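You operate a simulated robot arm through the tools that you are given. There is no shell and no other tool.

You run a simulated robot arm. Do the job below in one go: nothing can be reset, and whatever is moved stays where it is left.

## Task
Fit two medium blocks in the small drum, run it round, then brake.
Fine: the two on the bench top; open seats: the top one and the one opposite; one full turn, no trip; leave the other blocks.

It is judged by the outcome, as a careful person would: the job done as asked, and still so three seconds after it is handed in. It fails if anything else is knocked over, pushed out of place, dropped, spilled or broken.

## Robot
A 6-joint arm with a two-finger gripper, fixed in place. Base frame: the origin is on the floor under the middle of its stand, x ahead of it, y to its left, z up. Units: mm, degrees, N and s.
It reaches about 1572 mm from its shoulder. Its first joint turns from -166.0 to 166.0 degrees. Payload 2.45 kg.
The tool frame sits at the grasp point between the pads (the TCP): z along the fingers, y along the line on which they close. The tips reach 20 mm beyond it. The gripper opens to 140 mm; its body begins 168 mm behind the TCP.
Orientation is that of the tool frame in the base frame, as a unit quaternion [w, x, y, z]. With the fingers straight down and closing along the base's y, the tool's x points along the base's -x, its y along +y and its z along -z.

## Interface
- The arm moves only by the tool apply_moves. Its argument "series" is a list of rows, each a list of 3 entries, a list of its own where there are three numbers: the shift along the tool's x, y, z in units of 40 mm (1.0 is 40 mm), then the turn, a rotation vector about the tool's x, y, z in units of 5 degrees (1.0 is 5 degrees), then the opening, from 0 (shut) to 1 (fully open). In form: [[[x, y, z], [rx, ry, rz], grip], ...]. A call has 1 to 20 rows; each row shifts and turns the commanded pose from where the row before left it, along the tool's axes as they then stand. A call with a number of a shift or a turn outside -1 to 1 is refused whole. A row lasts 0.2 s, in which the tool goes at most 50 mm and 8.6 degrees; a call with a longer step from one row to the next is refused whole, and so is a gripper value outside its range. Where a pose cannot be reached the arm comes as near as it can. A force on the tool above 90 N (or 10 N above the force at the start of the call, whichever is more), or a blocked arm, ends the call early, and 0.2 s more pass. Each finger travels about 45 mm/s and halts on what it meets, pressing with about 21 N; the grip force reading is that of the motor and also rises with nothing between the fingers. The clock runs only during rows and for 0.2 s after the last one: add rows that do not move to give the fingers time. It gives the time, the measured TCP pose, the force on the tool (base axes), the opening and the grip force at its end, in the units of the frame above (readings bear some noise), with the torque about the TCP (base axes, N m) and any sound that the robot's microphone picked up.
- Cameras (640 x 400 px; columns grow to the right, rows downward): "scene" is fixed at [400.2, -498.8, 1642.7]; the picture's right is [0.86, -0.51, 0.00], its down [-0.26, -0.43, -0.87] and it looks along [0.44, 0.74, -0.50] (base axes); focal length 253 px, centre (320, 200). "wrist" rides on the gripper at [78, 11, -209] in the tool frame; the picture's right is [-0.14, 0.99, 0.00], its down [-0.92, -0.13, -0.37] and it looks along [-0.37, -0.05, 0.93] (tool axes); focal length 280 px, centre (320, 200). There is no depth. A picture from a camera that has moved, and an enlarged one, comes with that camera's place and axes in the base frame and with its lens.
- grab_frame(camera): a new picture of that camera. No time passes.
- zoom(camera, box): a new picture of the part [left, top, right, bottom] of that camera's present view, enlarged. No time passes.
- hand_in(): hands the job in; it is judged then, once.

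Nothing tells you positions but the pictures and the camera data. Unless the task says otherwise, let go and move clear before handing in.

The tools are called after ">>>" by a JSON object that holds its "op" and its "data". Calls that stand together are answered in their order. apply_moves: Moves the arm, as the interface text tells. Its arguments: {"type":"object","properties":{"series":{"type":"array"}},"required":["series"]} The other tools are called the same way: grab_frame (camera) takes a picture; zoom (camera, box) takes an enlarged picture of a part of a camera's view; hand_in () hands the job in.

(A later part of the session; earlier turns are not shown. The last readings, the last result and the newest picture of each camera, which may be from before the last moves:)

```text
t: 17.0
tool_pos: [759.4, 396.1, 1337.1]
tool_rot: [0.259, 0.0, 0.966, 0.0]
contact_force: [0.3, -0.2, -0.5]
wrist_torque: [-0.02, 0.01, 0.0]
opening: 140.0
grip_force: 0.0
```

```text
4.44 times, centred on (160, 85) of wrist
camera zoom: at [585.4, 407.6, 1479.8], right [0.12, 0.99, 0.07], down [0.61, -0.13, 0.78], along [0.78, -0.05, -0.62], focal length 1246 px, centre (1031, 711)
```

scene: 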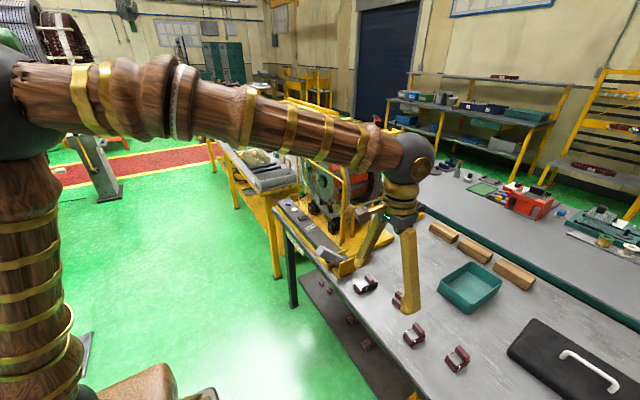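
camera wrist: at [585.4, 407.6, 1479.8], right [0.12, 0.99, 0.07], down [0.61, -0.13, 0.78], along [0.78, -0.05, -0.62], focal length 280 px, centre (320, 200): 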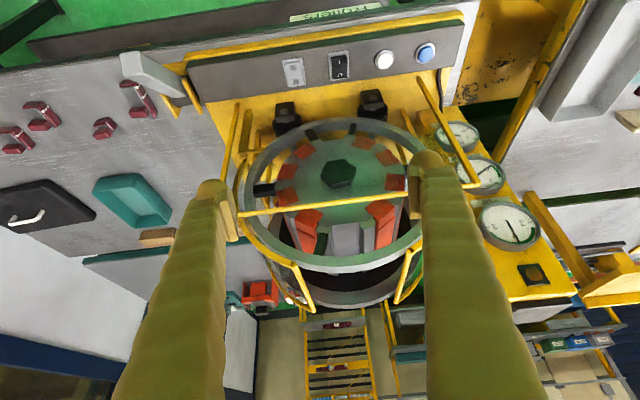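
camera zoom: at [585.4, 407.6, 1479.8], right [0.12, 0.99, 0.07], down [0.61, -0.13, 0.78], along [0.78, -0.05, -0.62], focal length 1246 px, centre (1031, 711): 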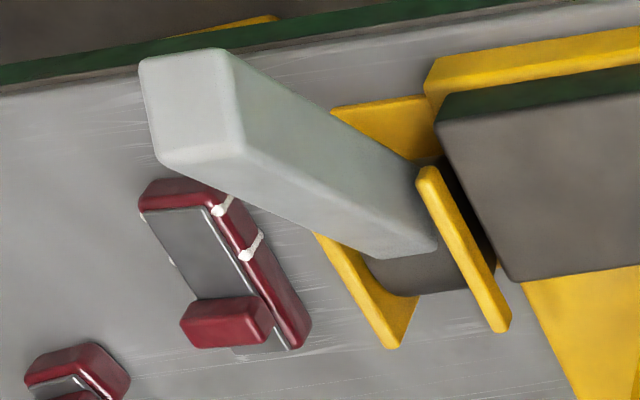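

The gauges read Charge, Balance and Pull, with an amber lamp below. I'll take a sharper look at those gauges from the scene camera before touching anything.

>>> {"op": "zoom", "data": {"camera": "scene", "box": [295, 125, 325, 150]}}

>>> {"op": "zoom", "data": {"camera": "scene", "box": [295, 145, 325, 170]}}

>>> {"op": "zoom", "data": {"camera": "scene", "box": [295, 165, 325, 190]}}

>>> {"op": "zoom", "data": {"camera": "scene", "box": [260, 90, 360, 150]}}

```text
16.00 times, centred on (310, 138) of scene
camera zoom: at [400.2, -498.8, 1642.7], right [0.86, -0.51, 0.0], down [-0.26, -0.43, -0.87], along [0.44, 0.74, -0.5], focal length 4052 px, centre (480, 1200)
```

zoom: 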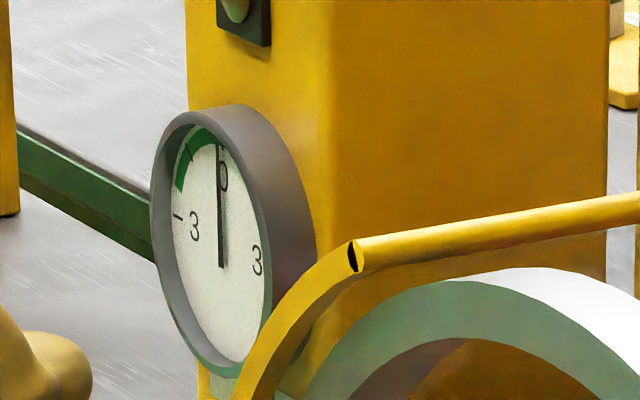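

```text
16.00 times, centred on (310, 158) of scene
camera zoom: at [400.2, -498.8, 1642.7], right [0.86, -0.51, 0.0], down [-0.26, -0.43, -0.87], along [0.44, 0.74, -0.5], focal length 4052 px, centre (480, 880)
```

zoom: 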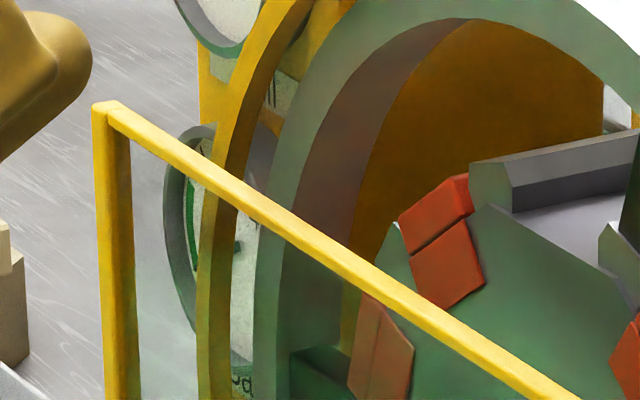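

```text
16.00 times, centred on (310, 178) of scene
camera zoom: at [400.2, -498.8, 1642.7], right [0.86, -0.51, 0.0], down [-0.26, -0.43, -0.87], along [0.44, 0.74, -0.5], focal length 4052 px, centre (480, 560)
```

zoom: 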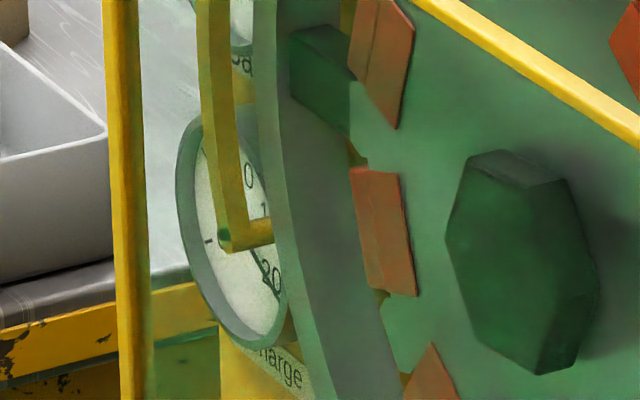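

```text
6.40 times, centred on (310, 120) of scene
camera zoom: at [400.2, -498.8, 1642.7], right [0.86, -0.51, 0.0], down [-0.26, -0.43, -0.87], along [0.44, 0.74, -0.5], focal length 1621 px, centre (384, 712)
```

zoom: 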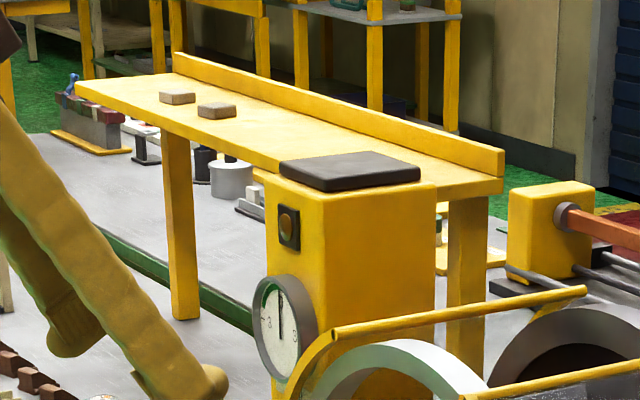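

Gauges sit at Charge 20, Balance 0, Pull 0, with the lamp dark. Both rockers appear to be at O. Before loading anything I want to learn the controls with the empty, balanced drum, so I'll shut the fingers and hover near the black rocker.

>>> {"op": "apply_moves", "data": {"series": [[[0.2755, 0.135, 0.88], [0, 0, 0], 0], [[0.2755, 0.135, 0.88], [0, 0, 0], 0], [[0.2755, 0.135, 0.88], [0, 0, 0], 0], [[0.2755, 0.135, 0.88], [0, 0, 0], 0], [[0.2755, 0.135, 0.88], [0, 0, 0], 0], [[0.2755, 0.135, 0.88], [0, 0, 0], 0], [[0.2755, 0.135, 0.88], [0, 0, 0], 0], [[0.2755, 0.135, 0.88], [0, 0, 0], 0], [[0.2755, 0.135, 0.88], [0, 0, 0], 0], [[0, 0, 0], [0, 0, 0], 0]]}}

>>> {"op": "grab_frame", "data": {"camera": "wrist"}}

>>> {"op": "grab_frame", "data": {"camera": "scene"}}

```text
t: 19.2
tool_pos: [832.0, 444.7, 1014.1]
tool_rot: [0.26, -0.001, 0.966, 0.0]
contact_force: [0.1, 0.3, 0.0]
wrist_torque: [0.01, 0.0, 0.02]
opening: 0.0
grip_force: 20.7
```

```text
taken
camera wrist: at [658.5, 456.2, 1156.3], right [0.12, 0.99, 0.07], down [0.61, -0.13, 0.78], along [0.78, -0.05, -0.62], focal length 280 px, centre (320, 200)
```

wrist: 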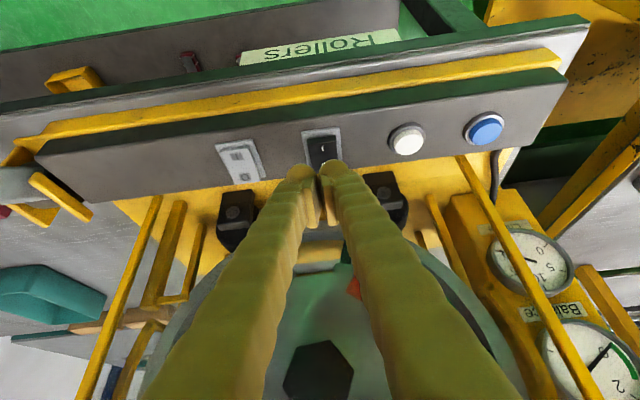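

```text
taken
```

scene: 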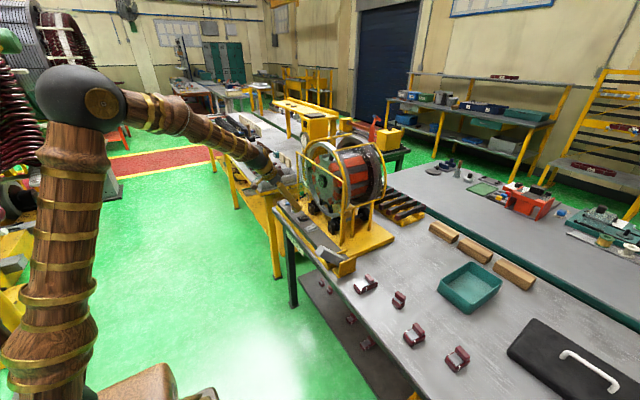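

The closed fingertips hover just above the black rocker. Zooming in for exact alignment.

>>> {"op": "zoom", "data": {"camera": "wrist", "box": [270, 110, 370, 220]}}

>>> {"op": "zoom", "data": {"camera": "scene", "box": [255, 160, 345, 270]}}

>>> {"op": "zoom", "data": {"camera": "wrist", "box": [200, 100, 360, 200]}}

```text
3.64 times, centred on (320, 165) of wrist
camera zoom: at [658.5, 456.2, 1156.3], right [0.12, 0.99, 0.07], down [0.61, -0.13, 0.78], along [0.78, -0.05, -0.62], focal length 1020 px, centre (320, 327)
```

zoom: 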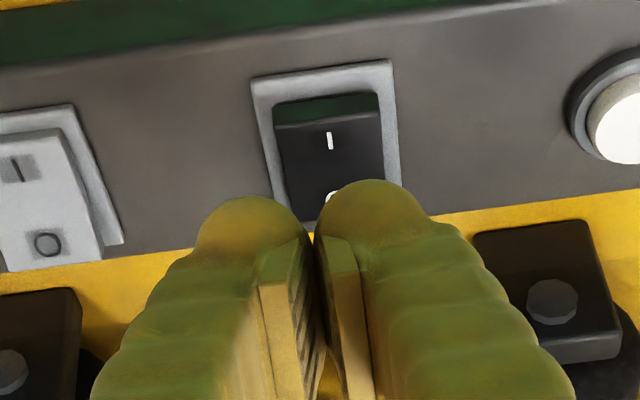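

```text
3.64 times, centred on (300, 215) of scene
camera zoom: at [400.2, -498.8, 1642.7], right [0.86, -0.51, 0.0], down [-0.26, -0.43, -0.87], along [0.44, 0.74, -0.5], focal length 921 px, centre (393, 146)
```

zoom: 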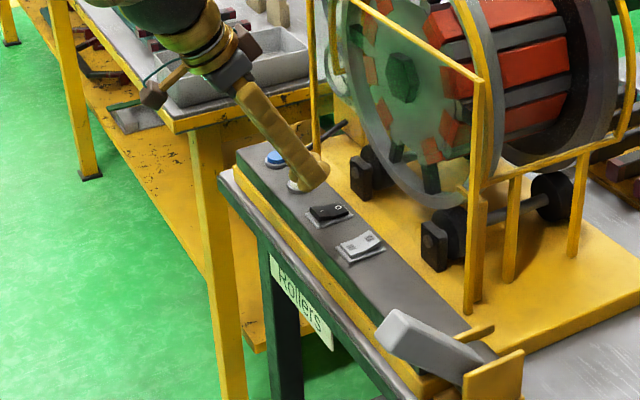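

```text
4.00 times, centred on (280, 150) of wrist
camera zoom: at [658.5, 456.2, 1156.3], right [0.12, 0.99, 0.07], down [0.61, -0.13, 0.78], along [0.78, -0.05, -0.62], focal length 1122 px, centre (480, 400)
```

zoom: 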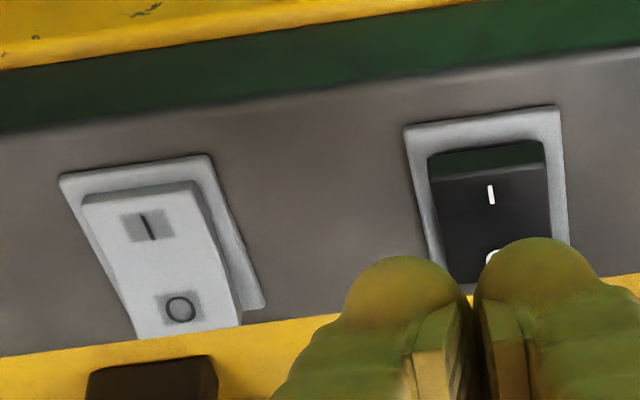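

The black rocker is at O (its I end is raised) while the grey one looks switched to I. I'll lower one fingertip carefully over the I end of the black rocker.

>>> {"op": "apply_moves", "data": {"series": [[[0.171, -0.09, 0.609], [0, 0, 0], 0], [[0.171, -0.09, 0.609], [0, 0, 0], 0], [[0.0375, 0, 0.065], [0, 0, 0], 0], [[0.0375, 0, 0.065], [0, 0, 0], 0]]}}

>>> {"op": "zoom", "data": {"camera": "wrist", "box": [240, 100, 400, 210]}}

>>> {"op": "zoom", "data": {"camera": "scene", "box": [275, 190, 335, 240]}}

```text
t: 20.2
tool_pos: [844.5, 436.5, 959.9]
tool_rot: [0.259, -0.001, 0.966, 0.0]
contact_force: [0.3, 0.2, 0.8]
wrist_torque: [-0.02, -0.05, -0.02]
opening: 0.0
grip_force: 20.9
```

```text
3.64 times, centred on (320, 155) of wrist
camera zoom: at [670.9, 448.6, 1101.2], right [0.12, 0.99, 0.07], down [0.61, -0.13, 0.78], along [0.78, -0.05, -0.62], focal length 1020 px, centre (320, 364)
```

zoom: 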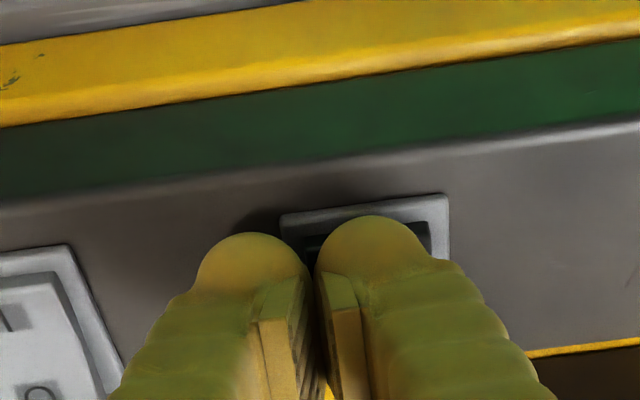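

```text
8.00 times, centred on (305, 215) of scene
camera zoom: at [400.2, -498.8, 1642.7], right [0.86, -0.51, 0.0], down [-0.26, -0.43, -0.87], along [0.44, 0.74, -0.5], focal length 2026 px, centre (440, 80)
```

zoom: 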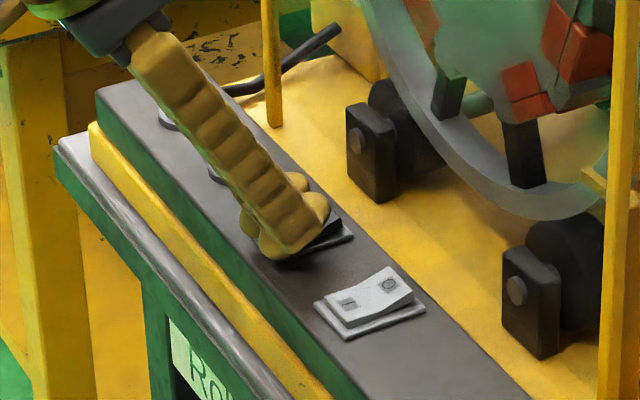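

Aligned and nearly touching. Pressing down in small steps.

>>> {"op": "apply_moves", "data": {"series": [[[0.0375, 0, 0.065], [0, 0, 0], 0], [[0.0375, 0, 0.065], [0, 0, 0], 0]]}}

>>> {"op": "zoom", "data": {"camera": "scene", "box": [275, 190, 335, 240]}}

```text
t: 20.8
tool_pos: [843.7, 437.7, 956.4]
tool_rot: [0.259, 0.0, 0.966, 0.001]
contact_force: [-11.0, -8.1, 28.2]
wrist_torque: [0.1, 0.29, 0.06]
opening: 0.0
grip_force: 21.1
```

```text
8.00 times, centred on (305, 215) of scene
camera zoom: at [400.2, -498.8, 1642.7], right [0.86, -0.51, 0.0], down [-0.26, -0.43, -0.87], along [0.44, 0.74, -0.5], focal length 2026 px, centre (440, 80)
```

zoom: 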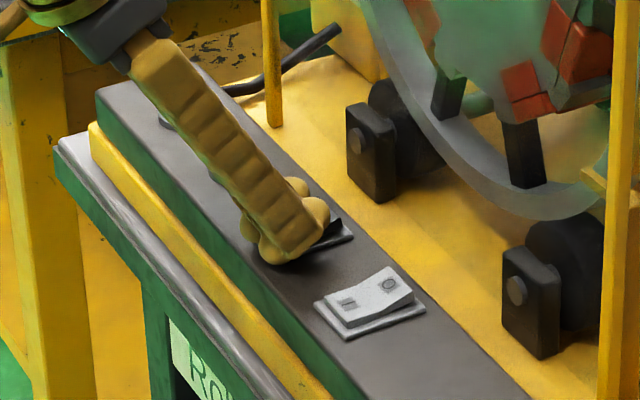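

I feel about 28 N at the rocker without it switching yet. Checking contact placement before pressing more.

>>> {"op": "zoom", "data": {"camera": "wrist", "box": [290, 130, 370, 190]}}

>>> {"op": "zoom", "data": {"camera": "scene", "box": [290, 205, 320, 230]}}

```text
6.67 times, centred on (330, 160) of wrist
camera zoom: at [670.6, 448.5, 1097.0], right [0.12, 0.99, 0.07], down [0.61, -0.13, 0.78], along [0.78, -0.05, -0.62], focal length 1869 px, centre (253, 467)
```

zoom: 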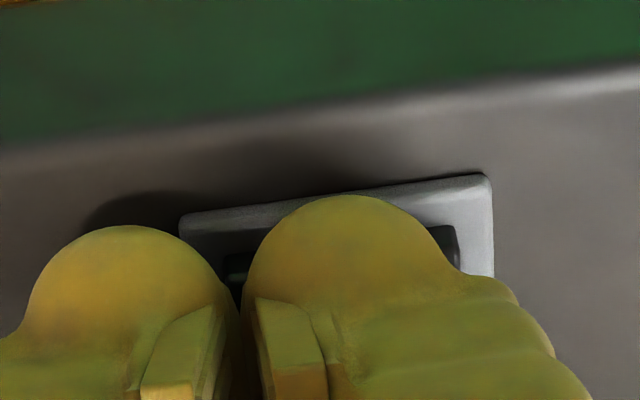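

```text
16.00 times, centred on (305, 218) of scene
camera zoom: at [400.2, -498.8, 1642.7], right [0.86, -0.51, 0.0], down [-0.26, -0.43, -0.87], along [0.44, 0.74, -0.5], focal length 4052 px, centre (560, -80)
```

zoom: 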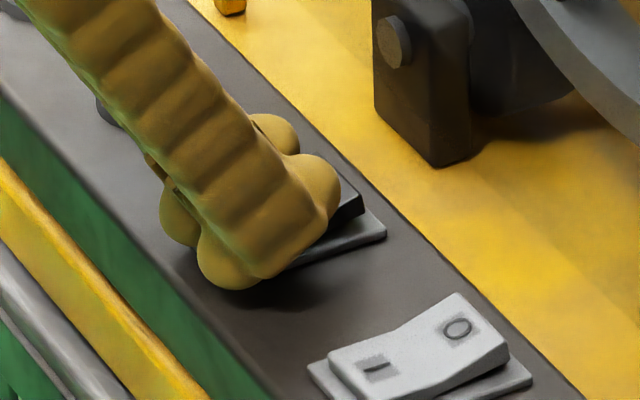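

The rocker's O end now looks raised, so it has probably switched on. Backing off to look.

>>> {"op": "apply_moves", "data": {"series": [[[-0.25, 0, -0.433], [0, 0, 0], 0], [[-0.25, 0, -0.433], [0, 0, 0], 0], [[-0.25, 0, -0.433], [0, 0, 0], 0]]}}

>>> {"op": "grab_frame", "data": {"camera": "wrist"}}

>>> {"op": "zoom", "data": {"camera": "scene", "box": [265, 130, 395, 250]}}

>>> {"op": "zoom", "data": {"camera": "scene", "box": [285, 200, 335, 235]}}

```text
t: 21.6
tool_pos: [844.5, 437.7, 1013.1]
tool_rot: [0.259, -0.001, 0.966, 0.0]
contact_force: [0.0, 0.1, -0.2]
wrist_torque: [-0.03, 0.03, 0.02]
opening: 0.2
grip_force: 21.1
```

```text
taken
camera wrist: at [671.0, 448.5, 1155.3], right [0.12, 0.99, 0.07], down [0.61, -0.13, 0.78], along [0.78, -0.05, -0.62], focal length 280 px, centre (320, 200)
```

wrist: 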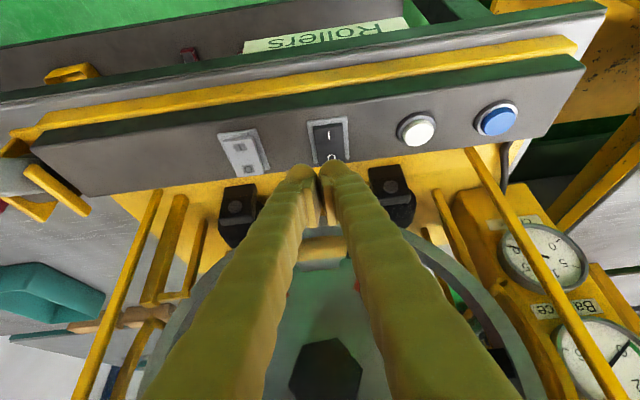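

```text
3.33 times, centred on (330, 190) of scene
camera zoom: at [400.2, -498.8, 1642.7], right [0.86, -0.51, 0.0], down [-0.26, -0.43, -0.87], along [0.44, 0.74, -0.5], focal length 844 px, centre (287, 233)
```

zoom: 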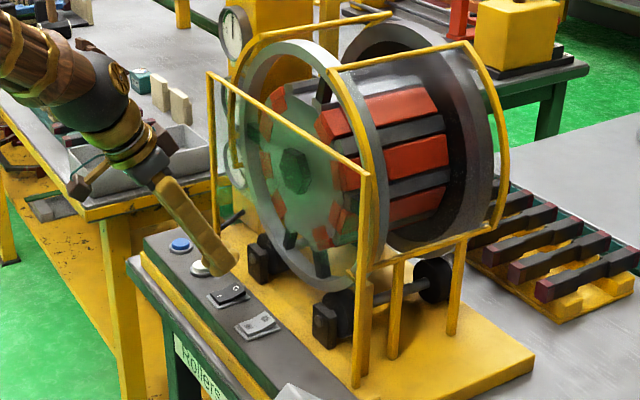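

```text
11.43 times, centred on (310, 218) of scene
camera zoom: at [400.2, -498.8, 1642.7], right [0.86, -0.51, 0.0], down [-0.26, -0.43, -0.87], along [0.44, 0.74, -0.5], focal length 2894 px, centre (434, 0)
```

zoom: 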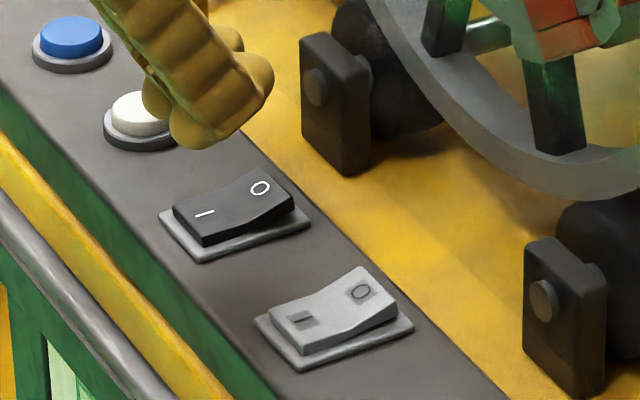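

The black rocker is now on (I). I'll wait a moment and check drum, gauges and lamps for any change.

>>> {"op": "apply_moves", "data": {"series": [[[0, 0, 0], [0, 0, 0], 0], [[0, 0, 0], [0, 0, 0], 0], [[0, 0, 0], [0, 0, 0], 0], [[0, 0, 0], [0, 0, 0], 0], [[0, 0, 0], [0, 0, 0], 0]]}}

>>> {"op": "zoom", "data": {"camera": "wrist", "box": [380, 90, 640, 250]}}

>>> {"op": "zoom", "data": {"camera": "wrist", "box": [480, 200, 640, 400]}}

>>> {"op": "zoom", "data": {"camera": "scene", "box": [290, 100, 390, 220]}}

```text
t: 22.8
tool_pos: [844.5, 437.1, 1013.6]
tool_rot: [0.258, -0.001, 0.966, 0.0]
contact_force: [0.3, 0.0, -0.3]
wrist_torque: [0.01, 0.02, -0.02]
opening: 0.2
grip_force: 20.8
```

```text
2.46 times, centred on (510, 170) of wrist
camera zoom: at [671.2, 448.5, 1155.4], right [0.12, 0.99, 0.07], down [0.61, -0.13, 0.78], along [0.78, -0.05, -0.62], focal length 690 px, centre (-148, 274)
```

zoom: 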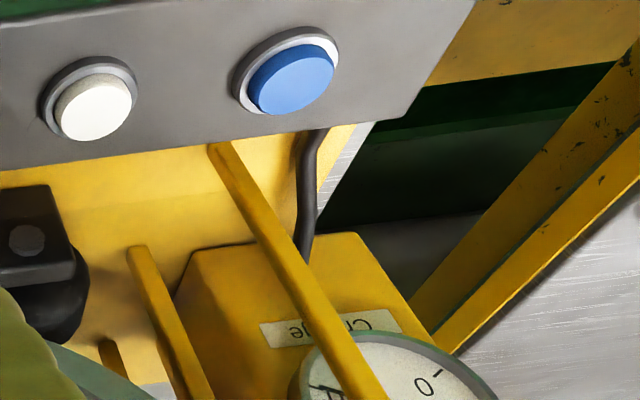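

```text
2.00 times, centred on (560, 300) of wrist
camera zoom: at [671.2, 448.5, 1155.4], right [0.12, 0.99, 0.07], down [0.61, -0.13, 0.78], along [0.78, -0.05, -0.62], focal length 561 px, centre (-160, 0)
```

zoom: 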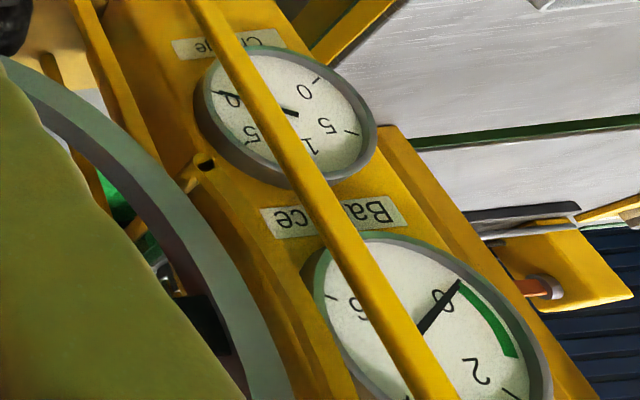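

```text
3.33 times, centred on (340, 160) of scene
camera zoom: at [400.2, -498.8, 1642.7], right [0.86, -0.51, 0.0], down [-0.26, -0.43, -0.87], along [0.44, 0.74, -0.5], focal length 844 px, centre (253, 333)
```

zoom: 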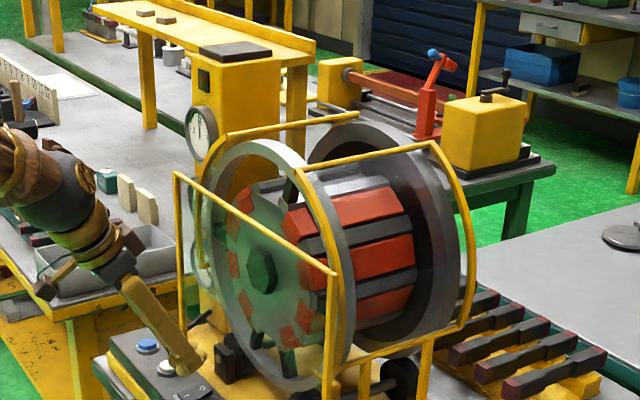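

No motion yet: drum is still, Balance is 0, so the black rocker seems to be plain power. Next I'll tap the white button lightly with the drum still empty and balanced.

>>> {"op": "apply_moves", "data": {"series": [[[0.07, 0.758, 0.38], [0, 0, 0], 0], [[0.07, 0.758, 0.38], [0, 0, 0], 0], [[0.07, 0.758, 0.38], [0, 0, 0], 0], [[0.0375, 0, 0.065], [0, 0, 0], 0], [[0.0375, 0, 0.065], [0, 0, 0], 0], [[0.0375, 0, 0.065], [0, 0, 0], 0], [[0.025, 0, 0.0433], [0, 0, 0], 0]]}}

>>> {"op": "zoom", "data": {"camera": "scene", "box": [275, 190, 335, 240]}}

>>> {"op": "zoom", "data": {"camera": "wrist", "box": [260, 110, 400, 200]}}

```text
t: 24.4
tool_pos: [859.0, 526.7, 959.1]
tool_rot: [0.258, 0.0, 0.966, 0.0]
contact_force: [-0.4, -0.9, 0.1]
wrist_torque: [-0.02, 0.0, 0.02]
opening: 0.0
grip_force: 21.1
```

```text
8.00 times, centred on (305, 215) of scene
camera zoom: at [400.2, -498.8, 1642.7], right [0.86, -0.51, 0.0], down [-0.26, -0.43, -0.87], along [0.44, 0.74, -0.5], focal length 2026 px, centre (440, 80)
```

zoom: 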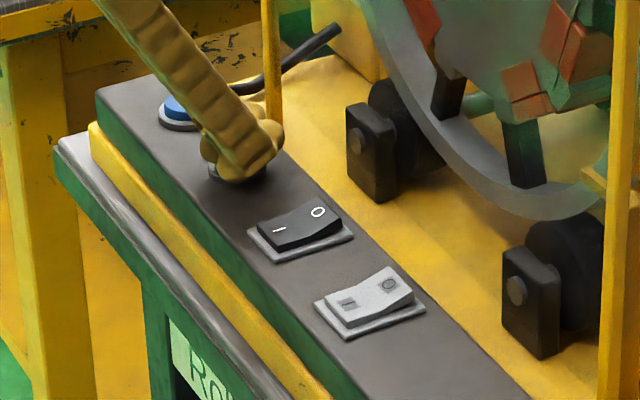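

```text
4.44 times, centred on (330, 155) of wrist
camera zoom: at [686.4, 539.7, 1100.9], right [0.12, 0.99, 0.07], down [0.61, -0.13, 0.78], along [0.78, -0.05, -0.62], focal length 1246 px, centre (276, 400)
```

zoom: 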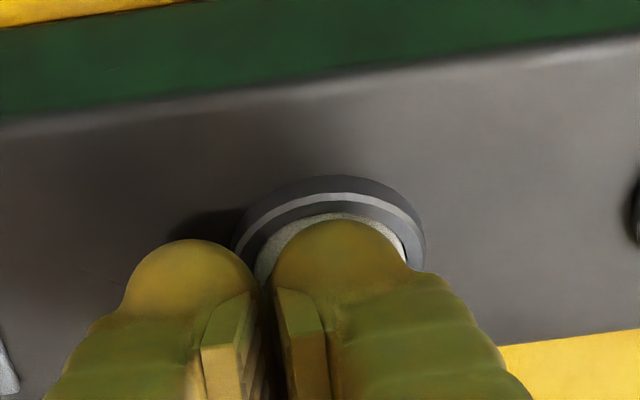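

Fingertip is over the white button. I'll give it a short tap and lift off straight away, then watch the drum.

>>> {"op": "apply_moves", "data": {"series": [[[0.0375, 0, 0.065], [0, 0, 0], 0], [[0.0375, 0, 0.065], [0, 0, 0], 0], [[0.0375, 0, 0.065], [0, 0, 0], 0]]}}

>>> {"op": "zoom", "data": {"camera": "scene", "box": [265, 130, 395, 250]}}

```text
t: 25.2
tool_pos: [860.2, 528.5, 951.6]
tool_rot: [0.26, 0.0, 0.966, 0.001]
contact_force: [-13.1, -5.8, 33.9]
wrist_torque: [0.14, 0.47, 0.14]
opening: 0.0
grip_force: 20.7
heard: click
```

```text
3.33 times, centred on (330, 190) of scene
camera zoom: at [400.2, -498.8, 1642.7], right [0.86, -0.51, 0.0], down [-0.26, -0.43, -0.87], along [0.44, 0.74, -0.5], focal length 844 px, centre (287, 233)
```

zoom: 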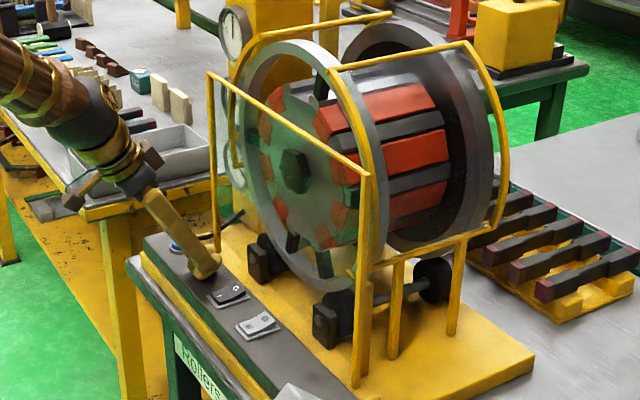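

A click was heard and the drum seems to have moved slightly. Holding a few more moments to see if it is turning while pressed.

>>> {"op": "apply_moves", "data": {"series": [[[0, 0, 0], [0, 0, 0], 0], [[0, 0, 0], [0, 0, 0], 0], [[0, 0, 0], [0, 0, 0], 0]]}}

>>> {"op": "zoom", "data": {"camera": "scene", "box": [265, 130, 395, 250]}}

```text
t: 26.0
tool_pos: [859.2, 526.9, 952.0]
tool_rot: [0.26, -0.001, 0.966, 0.001]
contact_force: [-8.2, -5.6, 54.2]
wrist_torque: [0.38, 0.46, 0.12]
opening: 0.1
grip_force: 21.1
```

```text
3.33 times, centred on (330, 190) of scene
camera zoom: at [400.2, -498.8, 1642.7], right [0.86, -0.51, 0.0], down [-0.26, -0.43, -0.87], along [0.44, 0.74, -0.5], focal length 844 px, centre (287, 233)
```

zoom: 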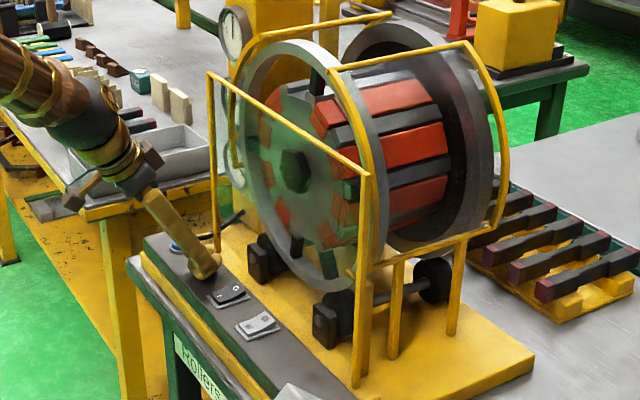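

It is turning slowly. I'll release now to see whether the white button is hold-to-run.

>>> {"op": "apply_moves", "data": {"series": [[[-0.25, 0, -0.433], [0, 0, 0], 0]]}}

>>> {"op": "zoom", "data": {"camera": "scene", "box": [265, 130, 395, 250]}}

>>> {"op": "apply_moves", "data": {"series": [[[-0.25, 0, -0.433], [0, 0, 0], 0], [[0, 0, 0], [0, 0, 0], 0], [[0, 0, 0], [0, 0, 0], 0]]}}

>>> {"op": "zoom", "data": {"camera": "scene", "box": [265, 130, 395, 250]}}

```text
t: 26.4
tool_pos: [858.4, 527.3, 967.5]
tool_rot: [0.257, 0.0, 0.966, -0.002]
contact_force: [0.5, -0.5, -0.3]
wrist_torque: [-0.02, 0.01, 0.01]
opening: 0.0
grip_force: 20.9
```

```text
3.33 times, centred on (330, 190) of scene
camera zoom: at [400.2, -498.8, 1642.7], right [0.86, -0.51, 0.0], down [-0.26, -0.43, -0.87], along [0.44, 0.74, -0.5], focal length 844 px, centre (287, 233)
```

zoom: 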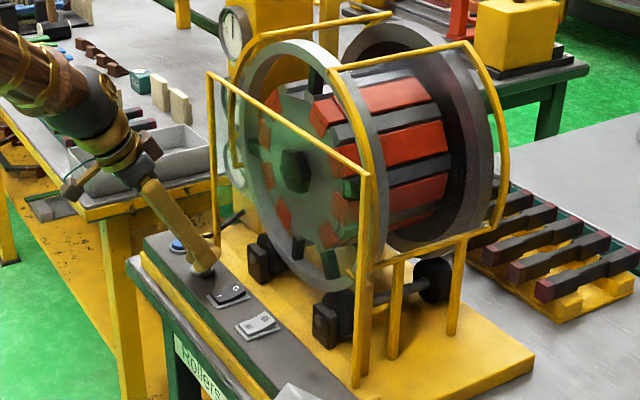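

```text
t: 27.2
tool_pos: [859.1, 528.1, 989.7]
tool_rot: [0.259, 0.0, 0.966, 0.0]
contact_force: [0.4, -0.2, 0.2]
wrist_torque: [-0.03, 0.03, 0.01]
opening: 0.1
grip_force: 20.7
```

```text
3.33 times, centred on (330, 190) of scene
camera zoom: at [400.2, -498.8, 1642.7], right [0.86, -0.51, 0.0], down [-0.26, -0.43, -0.87], along [0.44, 0.74, -0.5], focal length 844 px, centre (287, 233)
```

zoom: 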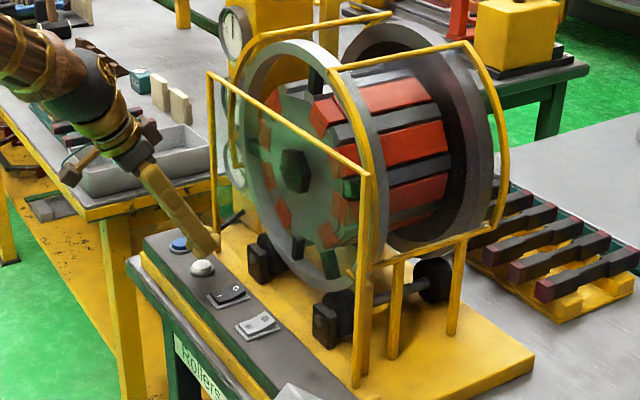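

White is hold-to-inch: released, the drum stopped. Now I'll try the blue button, expecting reverse inching, which I'd use to bring the open seat back to the top.

>>> {"op": "apply_moves", "data": {"series": [[[0.118, 0.98, 0.216], [0, 0, 0], 0], [[0.118, 0.98, 0.216], [0, 0, 0], 0], [[0.0375, 0, 0.065], [0, 0, 0], 0], [[0.0375, 0, 0.065], [0, 0, 0], 0], [[0.0375, 0, 0.065], [0, 0, 0], 0]]}}

>>> {"op": "zoom", "data": {"camera": "wrist", "box": [260, 110, 400, 200]}}

>>> {"op": "zoom", "data": {"camera": "scene", "box": [290, 130, 390, 220]}}

>>> {"op": "zoom", "data": {"camera": "wrist", "box": [400, 100, 640, 400]}}

```text
t: 28.4
tool_pos: [860.4, 606.3, 960.8]
tool_rot: [0.26, -0.001, 0.966, 0.001]
contact_force: [-0.5, -0.2, -0.3]
wrist_torque: [0.01, 0.01, 0.01]
opening: 0.0
grip_force: 21.1
```

```text
4.44 times, centred on (330, 155) of wrist
camera zoom: at [686.9, 618.5, 1102.7], right [0.12, 0.99, 0.07], down [0.61, -0.13, 0.78], along [0.78, -0.05, -0.62], focal length 1246 px, centre (276, 400)
```

zoom: 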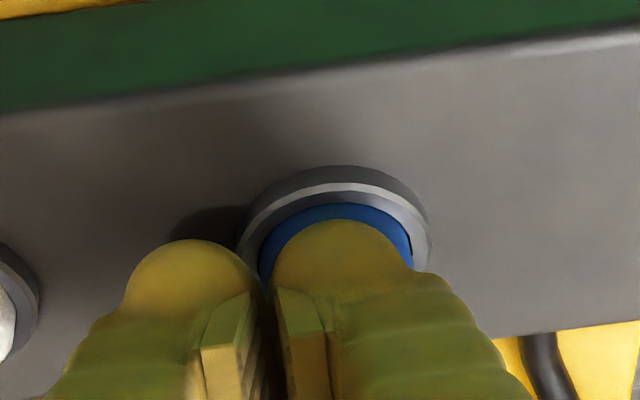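

```text
4.44 times, centred on (340, 175) of scene
camera zoom: at [400.2, -498.8, 1642.7], right [0.86, -0.51, 0.0], down [-0.26, -0.43, -0.87], along [0.44, 0.74, -0.5], focal length 1126 px, centre (231, 311)
```

zoom: 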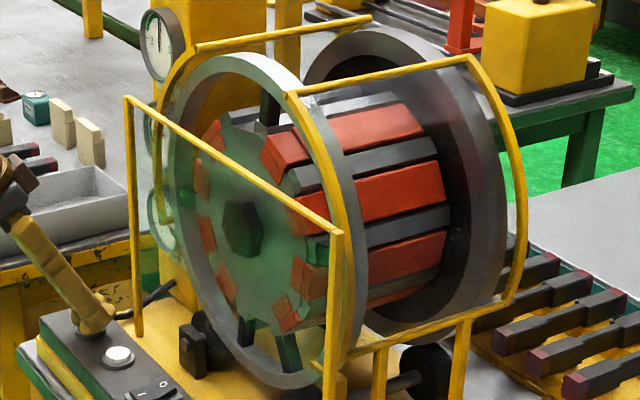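

```text
1.33 times, centred on (520, 250) of wrist
camera zoom: at [686.9, 618.5, 1102.7], right [0.12, 0.99, 0.07], down [0.61, -0.13, 0.78], along [0.78, -0.05, -0.62], focal length 374 px, centre (53, 133)
```

zoom: 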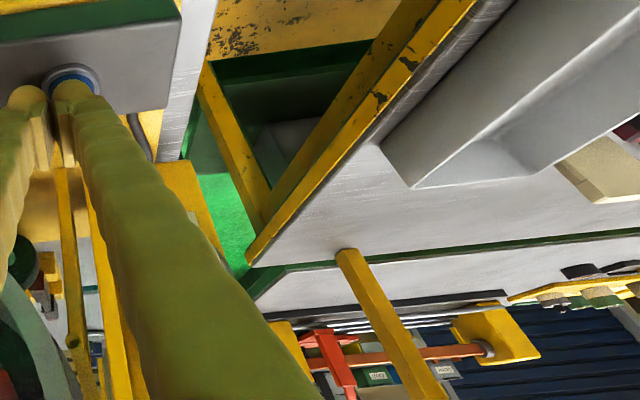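

Positioned over the blue button. Pressing briefly.

>>> {"op": "apply_moves", "data": {"series": [[[0.0375, 0, 0.065], [0, 0, 0], 0], [[0.0375, 0, 0.065], [0, 0, 0], 0], [[0.0375, 0, 0.065], [0, 0, 0], 0], [[0.025, 0, 0.0433], [0, 0, 0], 0]]}}

>>> {"op": "zoom", "data": {"camera": "scene", "box": [290, 130, 390, 220]}}

```text
t: 29.4
tool_pos: [860.1, 606.6, 952.4]
tool_rot: [0.26, -0.001, 0.966, 0.002]
contact_force: [-4.6, -4.4, 30.2]
wrist_torque: [0.22, 0.26, 0.01]
opening: 0.0
grip_force: 21.4
heard: click
```

```text
4.44 times, centred on (340, 175) of scene
camera zoom: at [400.2, -498.8, 1642.7], right [0.86, -0.51, 0.0], down [-0.26, -0.43, -0.87], along [0.44, 0.74, -0.5], focal length 1126 px, centre (231, 311)
```

zoom: 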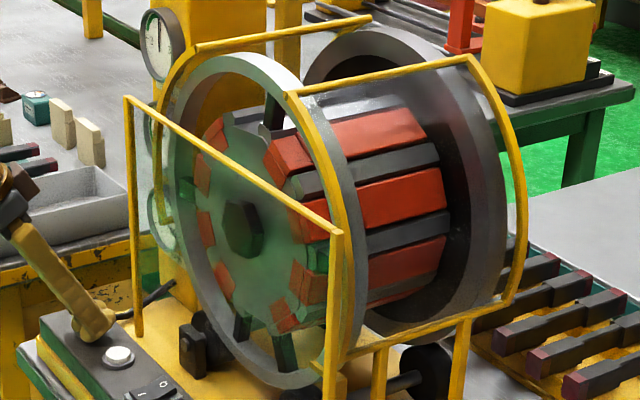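

Blue is reverse inch. I'll hold it a touch longer to bring the open seat back to the top, then release.

>>> {"op": "apply_moves", "data": {"series": [[[0, 0, 0], [0, 0, 0], 0], [[-0.125, 0, -0.2165], [0, 0, 0], 0], [[-0.125, 0, -0.2165], [0, 0, 0], 0]]}}

>>> {"op": "zoom", "data": {"camera": "scene", "box": [290, 130, 390, 220]}}

>>> {"op": "zoom", "data": {"camera": "scene", "box": [295, 145, 325, 170]}}

```text
t: 30.2
tool_pos: [860.4, 605.6, 967.2]
tool_rot: [0.258, -0.001, 0.966, -0.001]
contact_force: [-0.1, -0.1, -0.2]
wrist_torque: [0.02, 0.0, -0.01]
opening: 0.0
grip_force: 21.2
```

```text
4.44 times, centred on (340, 175) of scene
camera zoom: at [400.2, -498.8, 1642.7], right [0.86, -0.51, 0.0], down [-0.26, -0.43, -0.87], along [0.44, 0.74, -0.5], focal length 1126 px, centre (231, 311)
```

zoom: 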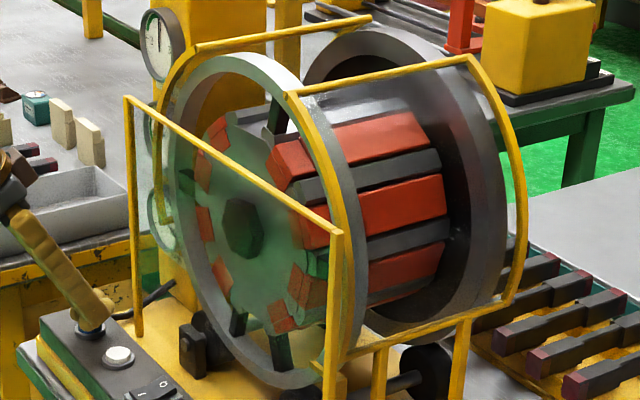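

```text
16.00 times, centred on (310, 158) of scene
camera zoom: at [400.2, -498.8, 1642.7], right [0.86, -0.51, 0.0], down [-0.26, -0.43, -0.87], along [0.44, 0.74, -0.5], focal length 4052 px, centre (480, 880)
```

zoom: 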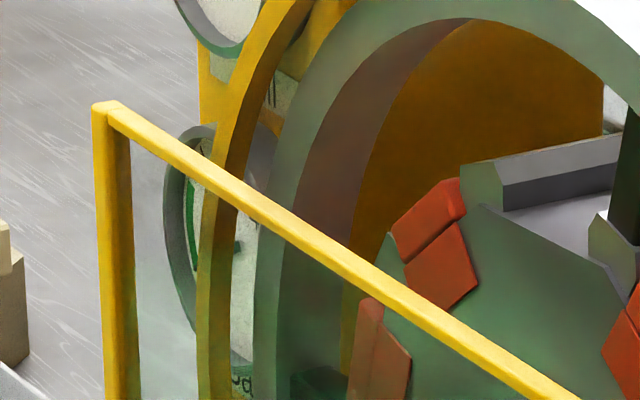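

Controls are now clear: white inches the drum one way while held, blue inches it back, and the seat is within ~2° of top again. Next I'll rise and take a measuring look at the seat from the tilt I intend to place with.

>>> {"op": "apply_moves", "data": {"series": [[[-0.5, 0, -0.866], [0, 0, 0], 0], [[-0.5, 0, -0.866], [0, 0, 0], 0], [[-0.5, 0, -0.866], [0, 0, 0], 0.5], [[-0.5, 0, -0.866], [0, 0, 0], 1], [[-0.5, 0, -0.866], [0, 0, 0], 1], [[-0.5, 0, -0.866], [0, 0, 0], 1], [[-0.5, 0, -0.866], [0, 0, 0], 1], [[-0.5, 0, -0.866], [0, 0, 0], 1], [[-0.5, 0, -0.866], [0, 0, 0], 1], [[-0.5, 0, -0.866], [0, 0, 0], 1], [[0, -0.92, 0], [0, 0.5, 0], 1], [[0, -0.92, 0], [0, 0.5, 0], 1], [[0, -0.92, 0], [0, 0.5, 0], 1], [[0, -0.92, 0], [0, 0, 0], 1], [[0, -0.92, 0], [0, 0, 0], 1]]}}

>>> {"op": "grab_frame", "data": {"camera": "wrist"}}

>>> {"op": "zoom", "data": {"camera": "scene", "box": [280, 120, 400, 220]}}

```text
t: 33.4
tool_pos: [860.8, 422.6, 1368.9]
tool_rot: [0.194, -0.001, 0.981, 0.0]
contact_force: [0.7, 0.0, -0.7]
wrist_torque: [-0.04, 0.01, -0.02]
opening: 140.3
grip_force: 0.1
```

```text
taken
camera wrist: at [707.0, 434.5, 1532.0], right [0.13, 0.99, 0.05], down [0.71, -0.13, 0.69], along [0.69, -0.05, -0.72], focal length 280 px, centre (320, 200)
```

wrist: 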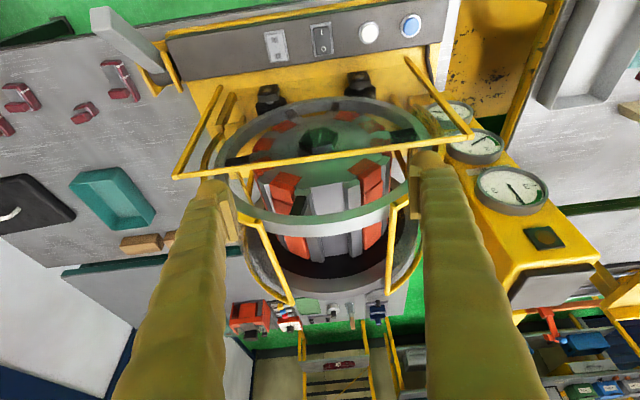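

```text
4.00 times, centred on (340, 170) of scene
camera zoom: at [400.2, -498.8, 1642.7], right [0.86, -0.51, 0.0], down [-0.26, -0.43, -0.87], along [0.44, 0.74, -0.5], focal length 1013 px, centre (240, 320)
```

zoom: 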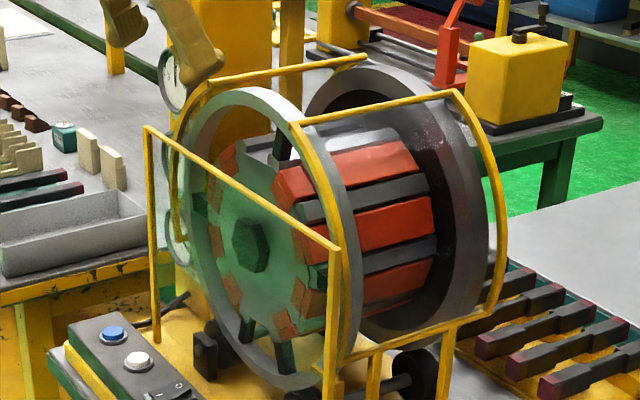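

Good measuring view. Zooming on the seat, rings and bars to compute their coordinates.

>>> {"op": "zoom", "data": {"camera": "wrist", "box": [265, 150, 395, 280]}}

>>> {"op": "zoom", "data": {"camera": "wrist", "box": [290, 160, 370, 215]}}

>>> {"op": "zoom", "data": {"camera": "wrist", "box": [290, 200, 370, 265]}}

```text
3.08 times, centred on (330, 215) of wrist
camera zoom: at [707.0, 434.5, 1532.0], right [0.13, 0.99, 0.05], down [0.71, -0.13, 0.69], along [0.69, -0.05, -0.72], focal length 863 px, centre (289, 154)
```

zoom: 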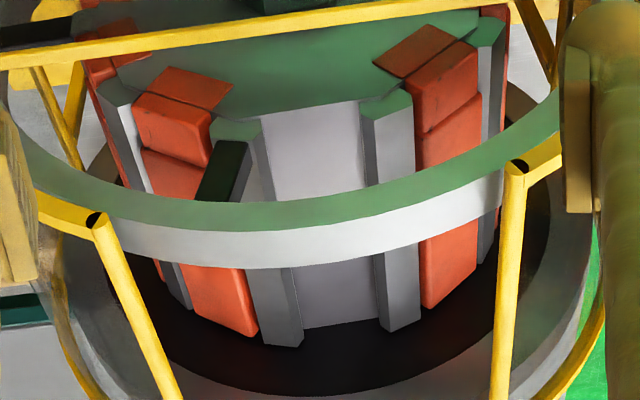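

```text
7.27 times, centred on (330, 188) of wrist
camera zoom: at [707.0, 434.5, 1532.0], right [0.13, 0.99, 0.05], down [0.71, -0.13, 0.69], along [0.69, -0.05, -0.72], focal length 2039 px, centre (247, 291)
```

zoom: 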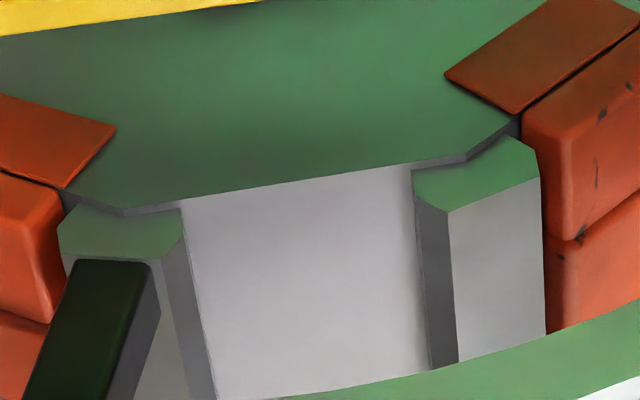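

```text
6.15 times, centred on (330, 232) of wrist
camera zoom: at [707.0, 434.5, 1532.0], right [0.13, 0.99, 0.05], down [0.71, -0.13, 0.69], along [0.69, -0.05, -0.72], focal length 1726 px, centre (258, 0)
```

zoom: 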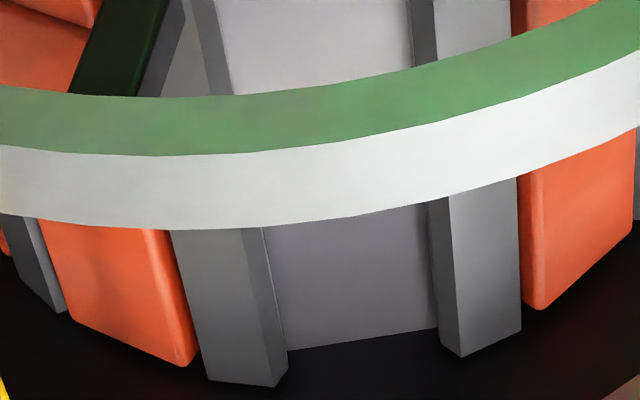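

Measured: seat floor x 968–1138, centre y≈426, floor z≈1237, ring inner z≈1292, bars at y 336/504. The fitted red pieces have their raised head at the front, so I plan to grip the block by its lip and put it in with the lip toward the front ring. That needs the block turned about, so I'll move over to the blocks and turn the wrist.

>>> {"op": "apply_moves", "data": {"series": [[[0, 0, 0], [0, 0.9, 0], 1], [[0, 0, 0], [0, 0.9, 0], 1], [[0, 0, 0], [0, 0.9, 0], 1], [[0, 0, 0], [0, 0.9, 0], 1], [[0, 0, 0], [0, 0.9, 0], 1], [[0, -1, 0.25], [0, 0, 0], 1], [[0, -1, 0.25], [0, 0, 0], 1], [[0, -1, 0.25], [0, 0, 0], 1], [[0, -1, 0.25], [0, 0, 0], 1], [[0, -1, 0.25], [0, 0, 0], 1], [[0, -1, 0.25], [0, 0, 0], 1], [[0, -1, 0.25], [0, 0, 0], 1], [[0, -1, 0.25], [0, 0, 0], 1], [[0, -1, 0.25], [0, 0, 0], 1], [[0, -1, 0.25], [0, 0, 0], 1], [[0, -1, 0.25], [0, 0, 0], 1], [[0, -1, 0.25], [0, 0, 0], 1], [[0, -1, 0.25], [0, 0, 0], 1], [[0, -1, 0.25], [0, 0, 0], 1], [[0, -1, 0.25], [0, 0, 0], 1]]}}

>>> {"op": "apply_moves", "data": {"series": [[[0, 0, 0], [0, 0, 0.99], 1], [[0, 0, 0], [0, 0, 0.99], 1], [[0, 0, 0], [0, 0, 0.99], 1], [[0, 0, 0], [0, 0, 0.99], 1], [[0, 0, 0], [0, 0, 0.99], 1], [[0, 0, 0], [0, 0, 0.99], 1], [[0, 0, 0], [0, 0, 0.99], 1], [[0, 0, 0], [0, 0, 0.99], 1], [[0, 0, 0], [0, 0, 0.99], 1], [[0, 0, 0], [0, 0, 0.99], 1], [[0, 0, 0], [0, 0, 0.99], 1], [[0, 0, 0], [0, 0, 0.99], 1], [[0, 0, 0], [0, 0, 0.99], 1], [[0, 0, 0], [0, 0, 0.99], 1], [[0, 0, 0], [0, 0, 0.99], 1], [[0, 0, 0], [0, 0, 0.99], 1], [[0, 0, 0], [0, 0, 0.99], 1], [[0, 0, 0], [0, 0, 0.99], 1], [[0, 0, 0], [0, 0, 0.99], 1]]}}

```text
t: 37.6
tool_pos: [860.0, -180.2, 1220.6]
tool_rot: [0.0, -0.001, 1.0, 0.0]
contact_force: [0.1, -1.1, 0.1]
wrist_torque: [0.02, 0.0, 0.05]
opening: 139.8
grip_force: 0.0
```

```text
t: 41.6
tool_pos: [861.1, -176.9, 1220.5]
tool_rot: [0.0, 0.732, 0.681, 0.0]
contact_force: [0.2, 0.4, -0.3]
wrist_torque: [0.0, 0.01, -0.01]
opening: 140.0
grip_force: 0.0
```

Half the wrist turn went fine. Continuing the rotation to bring the tool about to match block 1.

>>> {"op": "apply_moves", "data": {"series": [[[0, 0, 0], [0, 0, 0.99], 1], [[0, 0, 0], [0, 0, 0.99], 1], [[0, 0, 0], [0, 0, 0.99], 1], [[0, 0, 0], [0, 0, 0.99], 1], [[0, 0, 0], [0, 0, 0.99], 1], [[0, 0, 0], [0, 0, 0.99], 1], [[0, 0, 0], [0, 0, 0.99], 1], [[0, 0, 0], [0, 0, 0.99], 1], [[0, 0, 0], [0, 0, 0.99], 1], [[0, 0, 0], [0, 0, 0.99], 1], [[0, 0, 0], [0, 0, 0.99], 1], [[0, 0, 0], [0, 0, 0.99], 1], [[0, 0, 0], [0, 0, 0.99], 1], [[0, 0, 0], [0, 0, 0.99], 1], [[0, 0, 0], [0, 0, 0.99], 1], [[0, 0, 0], [0, 0, 0.99], 1], [[0, 0, 0], [0, 0, 0.99], 1], [[0, 0, 0], [0, 0, 0.99], 1], [[0, 0, 0], [0, 0, 0.99], 1]]}}

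>>> {"op": "grab_frame", "data": {"camera": "wrist"}}

```text
t: 45.6
tool_pos: [858.6, -184.6, 1219.6]
tool_rot: [-0.003, 0.999, -0.044, 0.001]
contact_force: [-0.8, 0.3, -0.2]
wrist_torque: [-0.02, 0.05, -0.03]
opening: 139.7
grip_force: 0.1
out of reach, approached as far as the arm can: row 19
```

```text
taken
camera wrist: at [934.9, -202.1, 1428.6], right [-0.22, -0.97, -0.01], down [-0.91, 0.21, 0.37], along [-0.36, 0.09, -0.93], focal length 280 px, centre (320, 200)
```

wrist: 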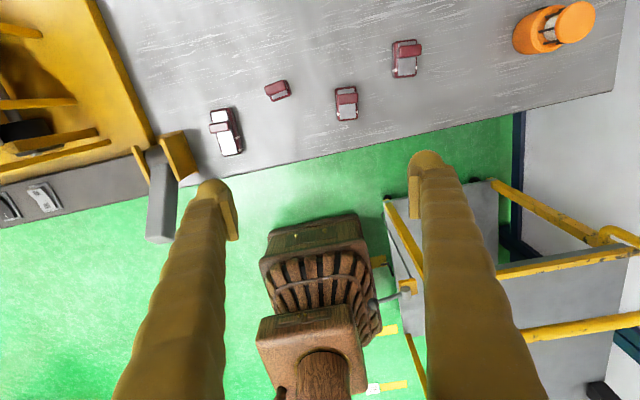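

The wrist reaches its stop near 185°, close enough for this block's yaw. Zooming to refine both medium blocks' positions from this side.

>>> {"op": "zoom", "data": {"camera": "wrist", "box": [320, 70, 370, 130]}}

>>> {"op": "zoom", "data": {"camera": "wrist", "box": [380, 25, 440, 90]}}

>>> {"op": "zoom", "data": {"camera": "wrist", "box": [190, 60, 450, 170]}}

```text
6.67 times, centred on (345, 100) of wrist
camera zoom: at [934.9, -202.1, 1428.6], right [-0.22, -0.97, -0.01], down [-0.91, 0.21, 0.37], along [-0.36, 0.09, -0.93], focal length 1869 px, centre (153, 867)
```

zoom: 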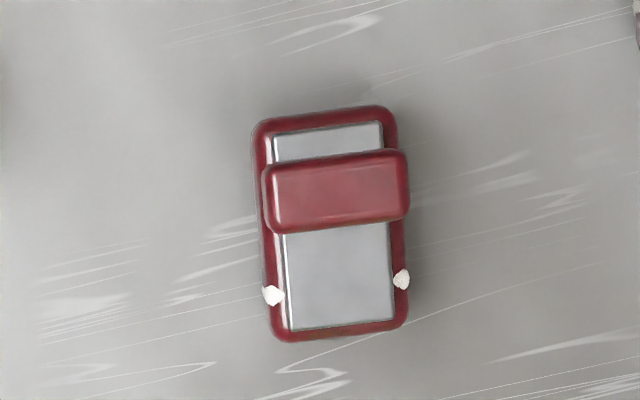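

```text
6.15 times, centred on (410, 58) of wrist
camera zoom: at [934.9, -202.1, 1428.6], right [-0.22, -0.97, -0.01], down [-0.91, 0.21, 0.37], along [-0.36, 0.09, -0.93], focal length 1726 px, centre (-234, 1077)
```

zoom: 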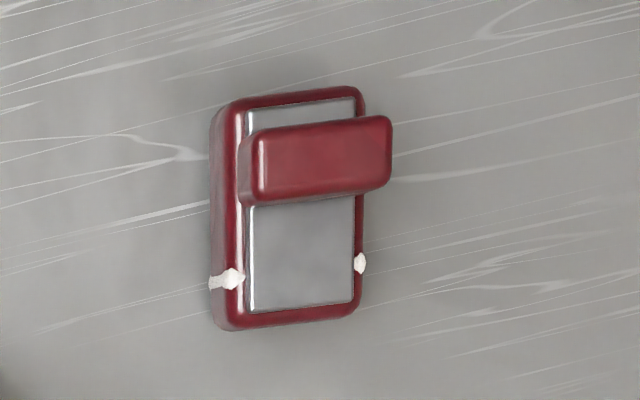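

```text
2.46 times, centred on (320, 115) of wrist
camera zoom: at [934.9, -202.1, 1428.6], right [-0.22, -0.97, -0.01], down [-0.91, 0.21, 0.37], along [-0.36, 0.09, -0.93], focal length 690 px, centre (320, 409)
```

zoom: 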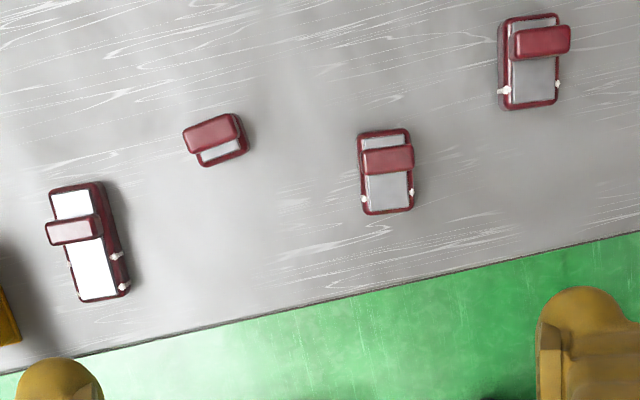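

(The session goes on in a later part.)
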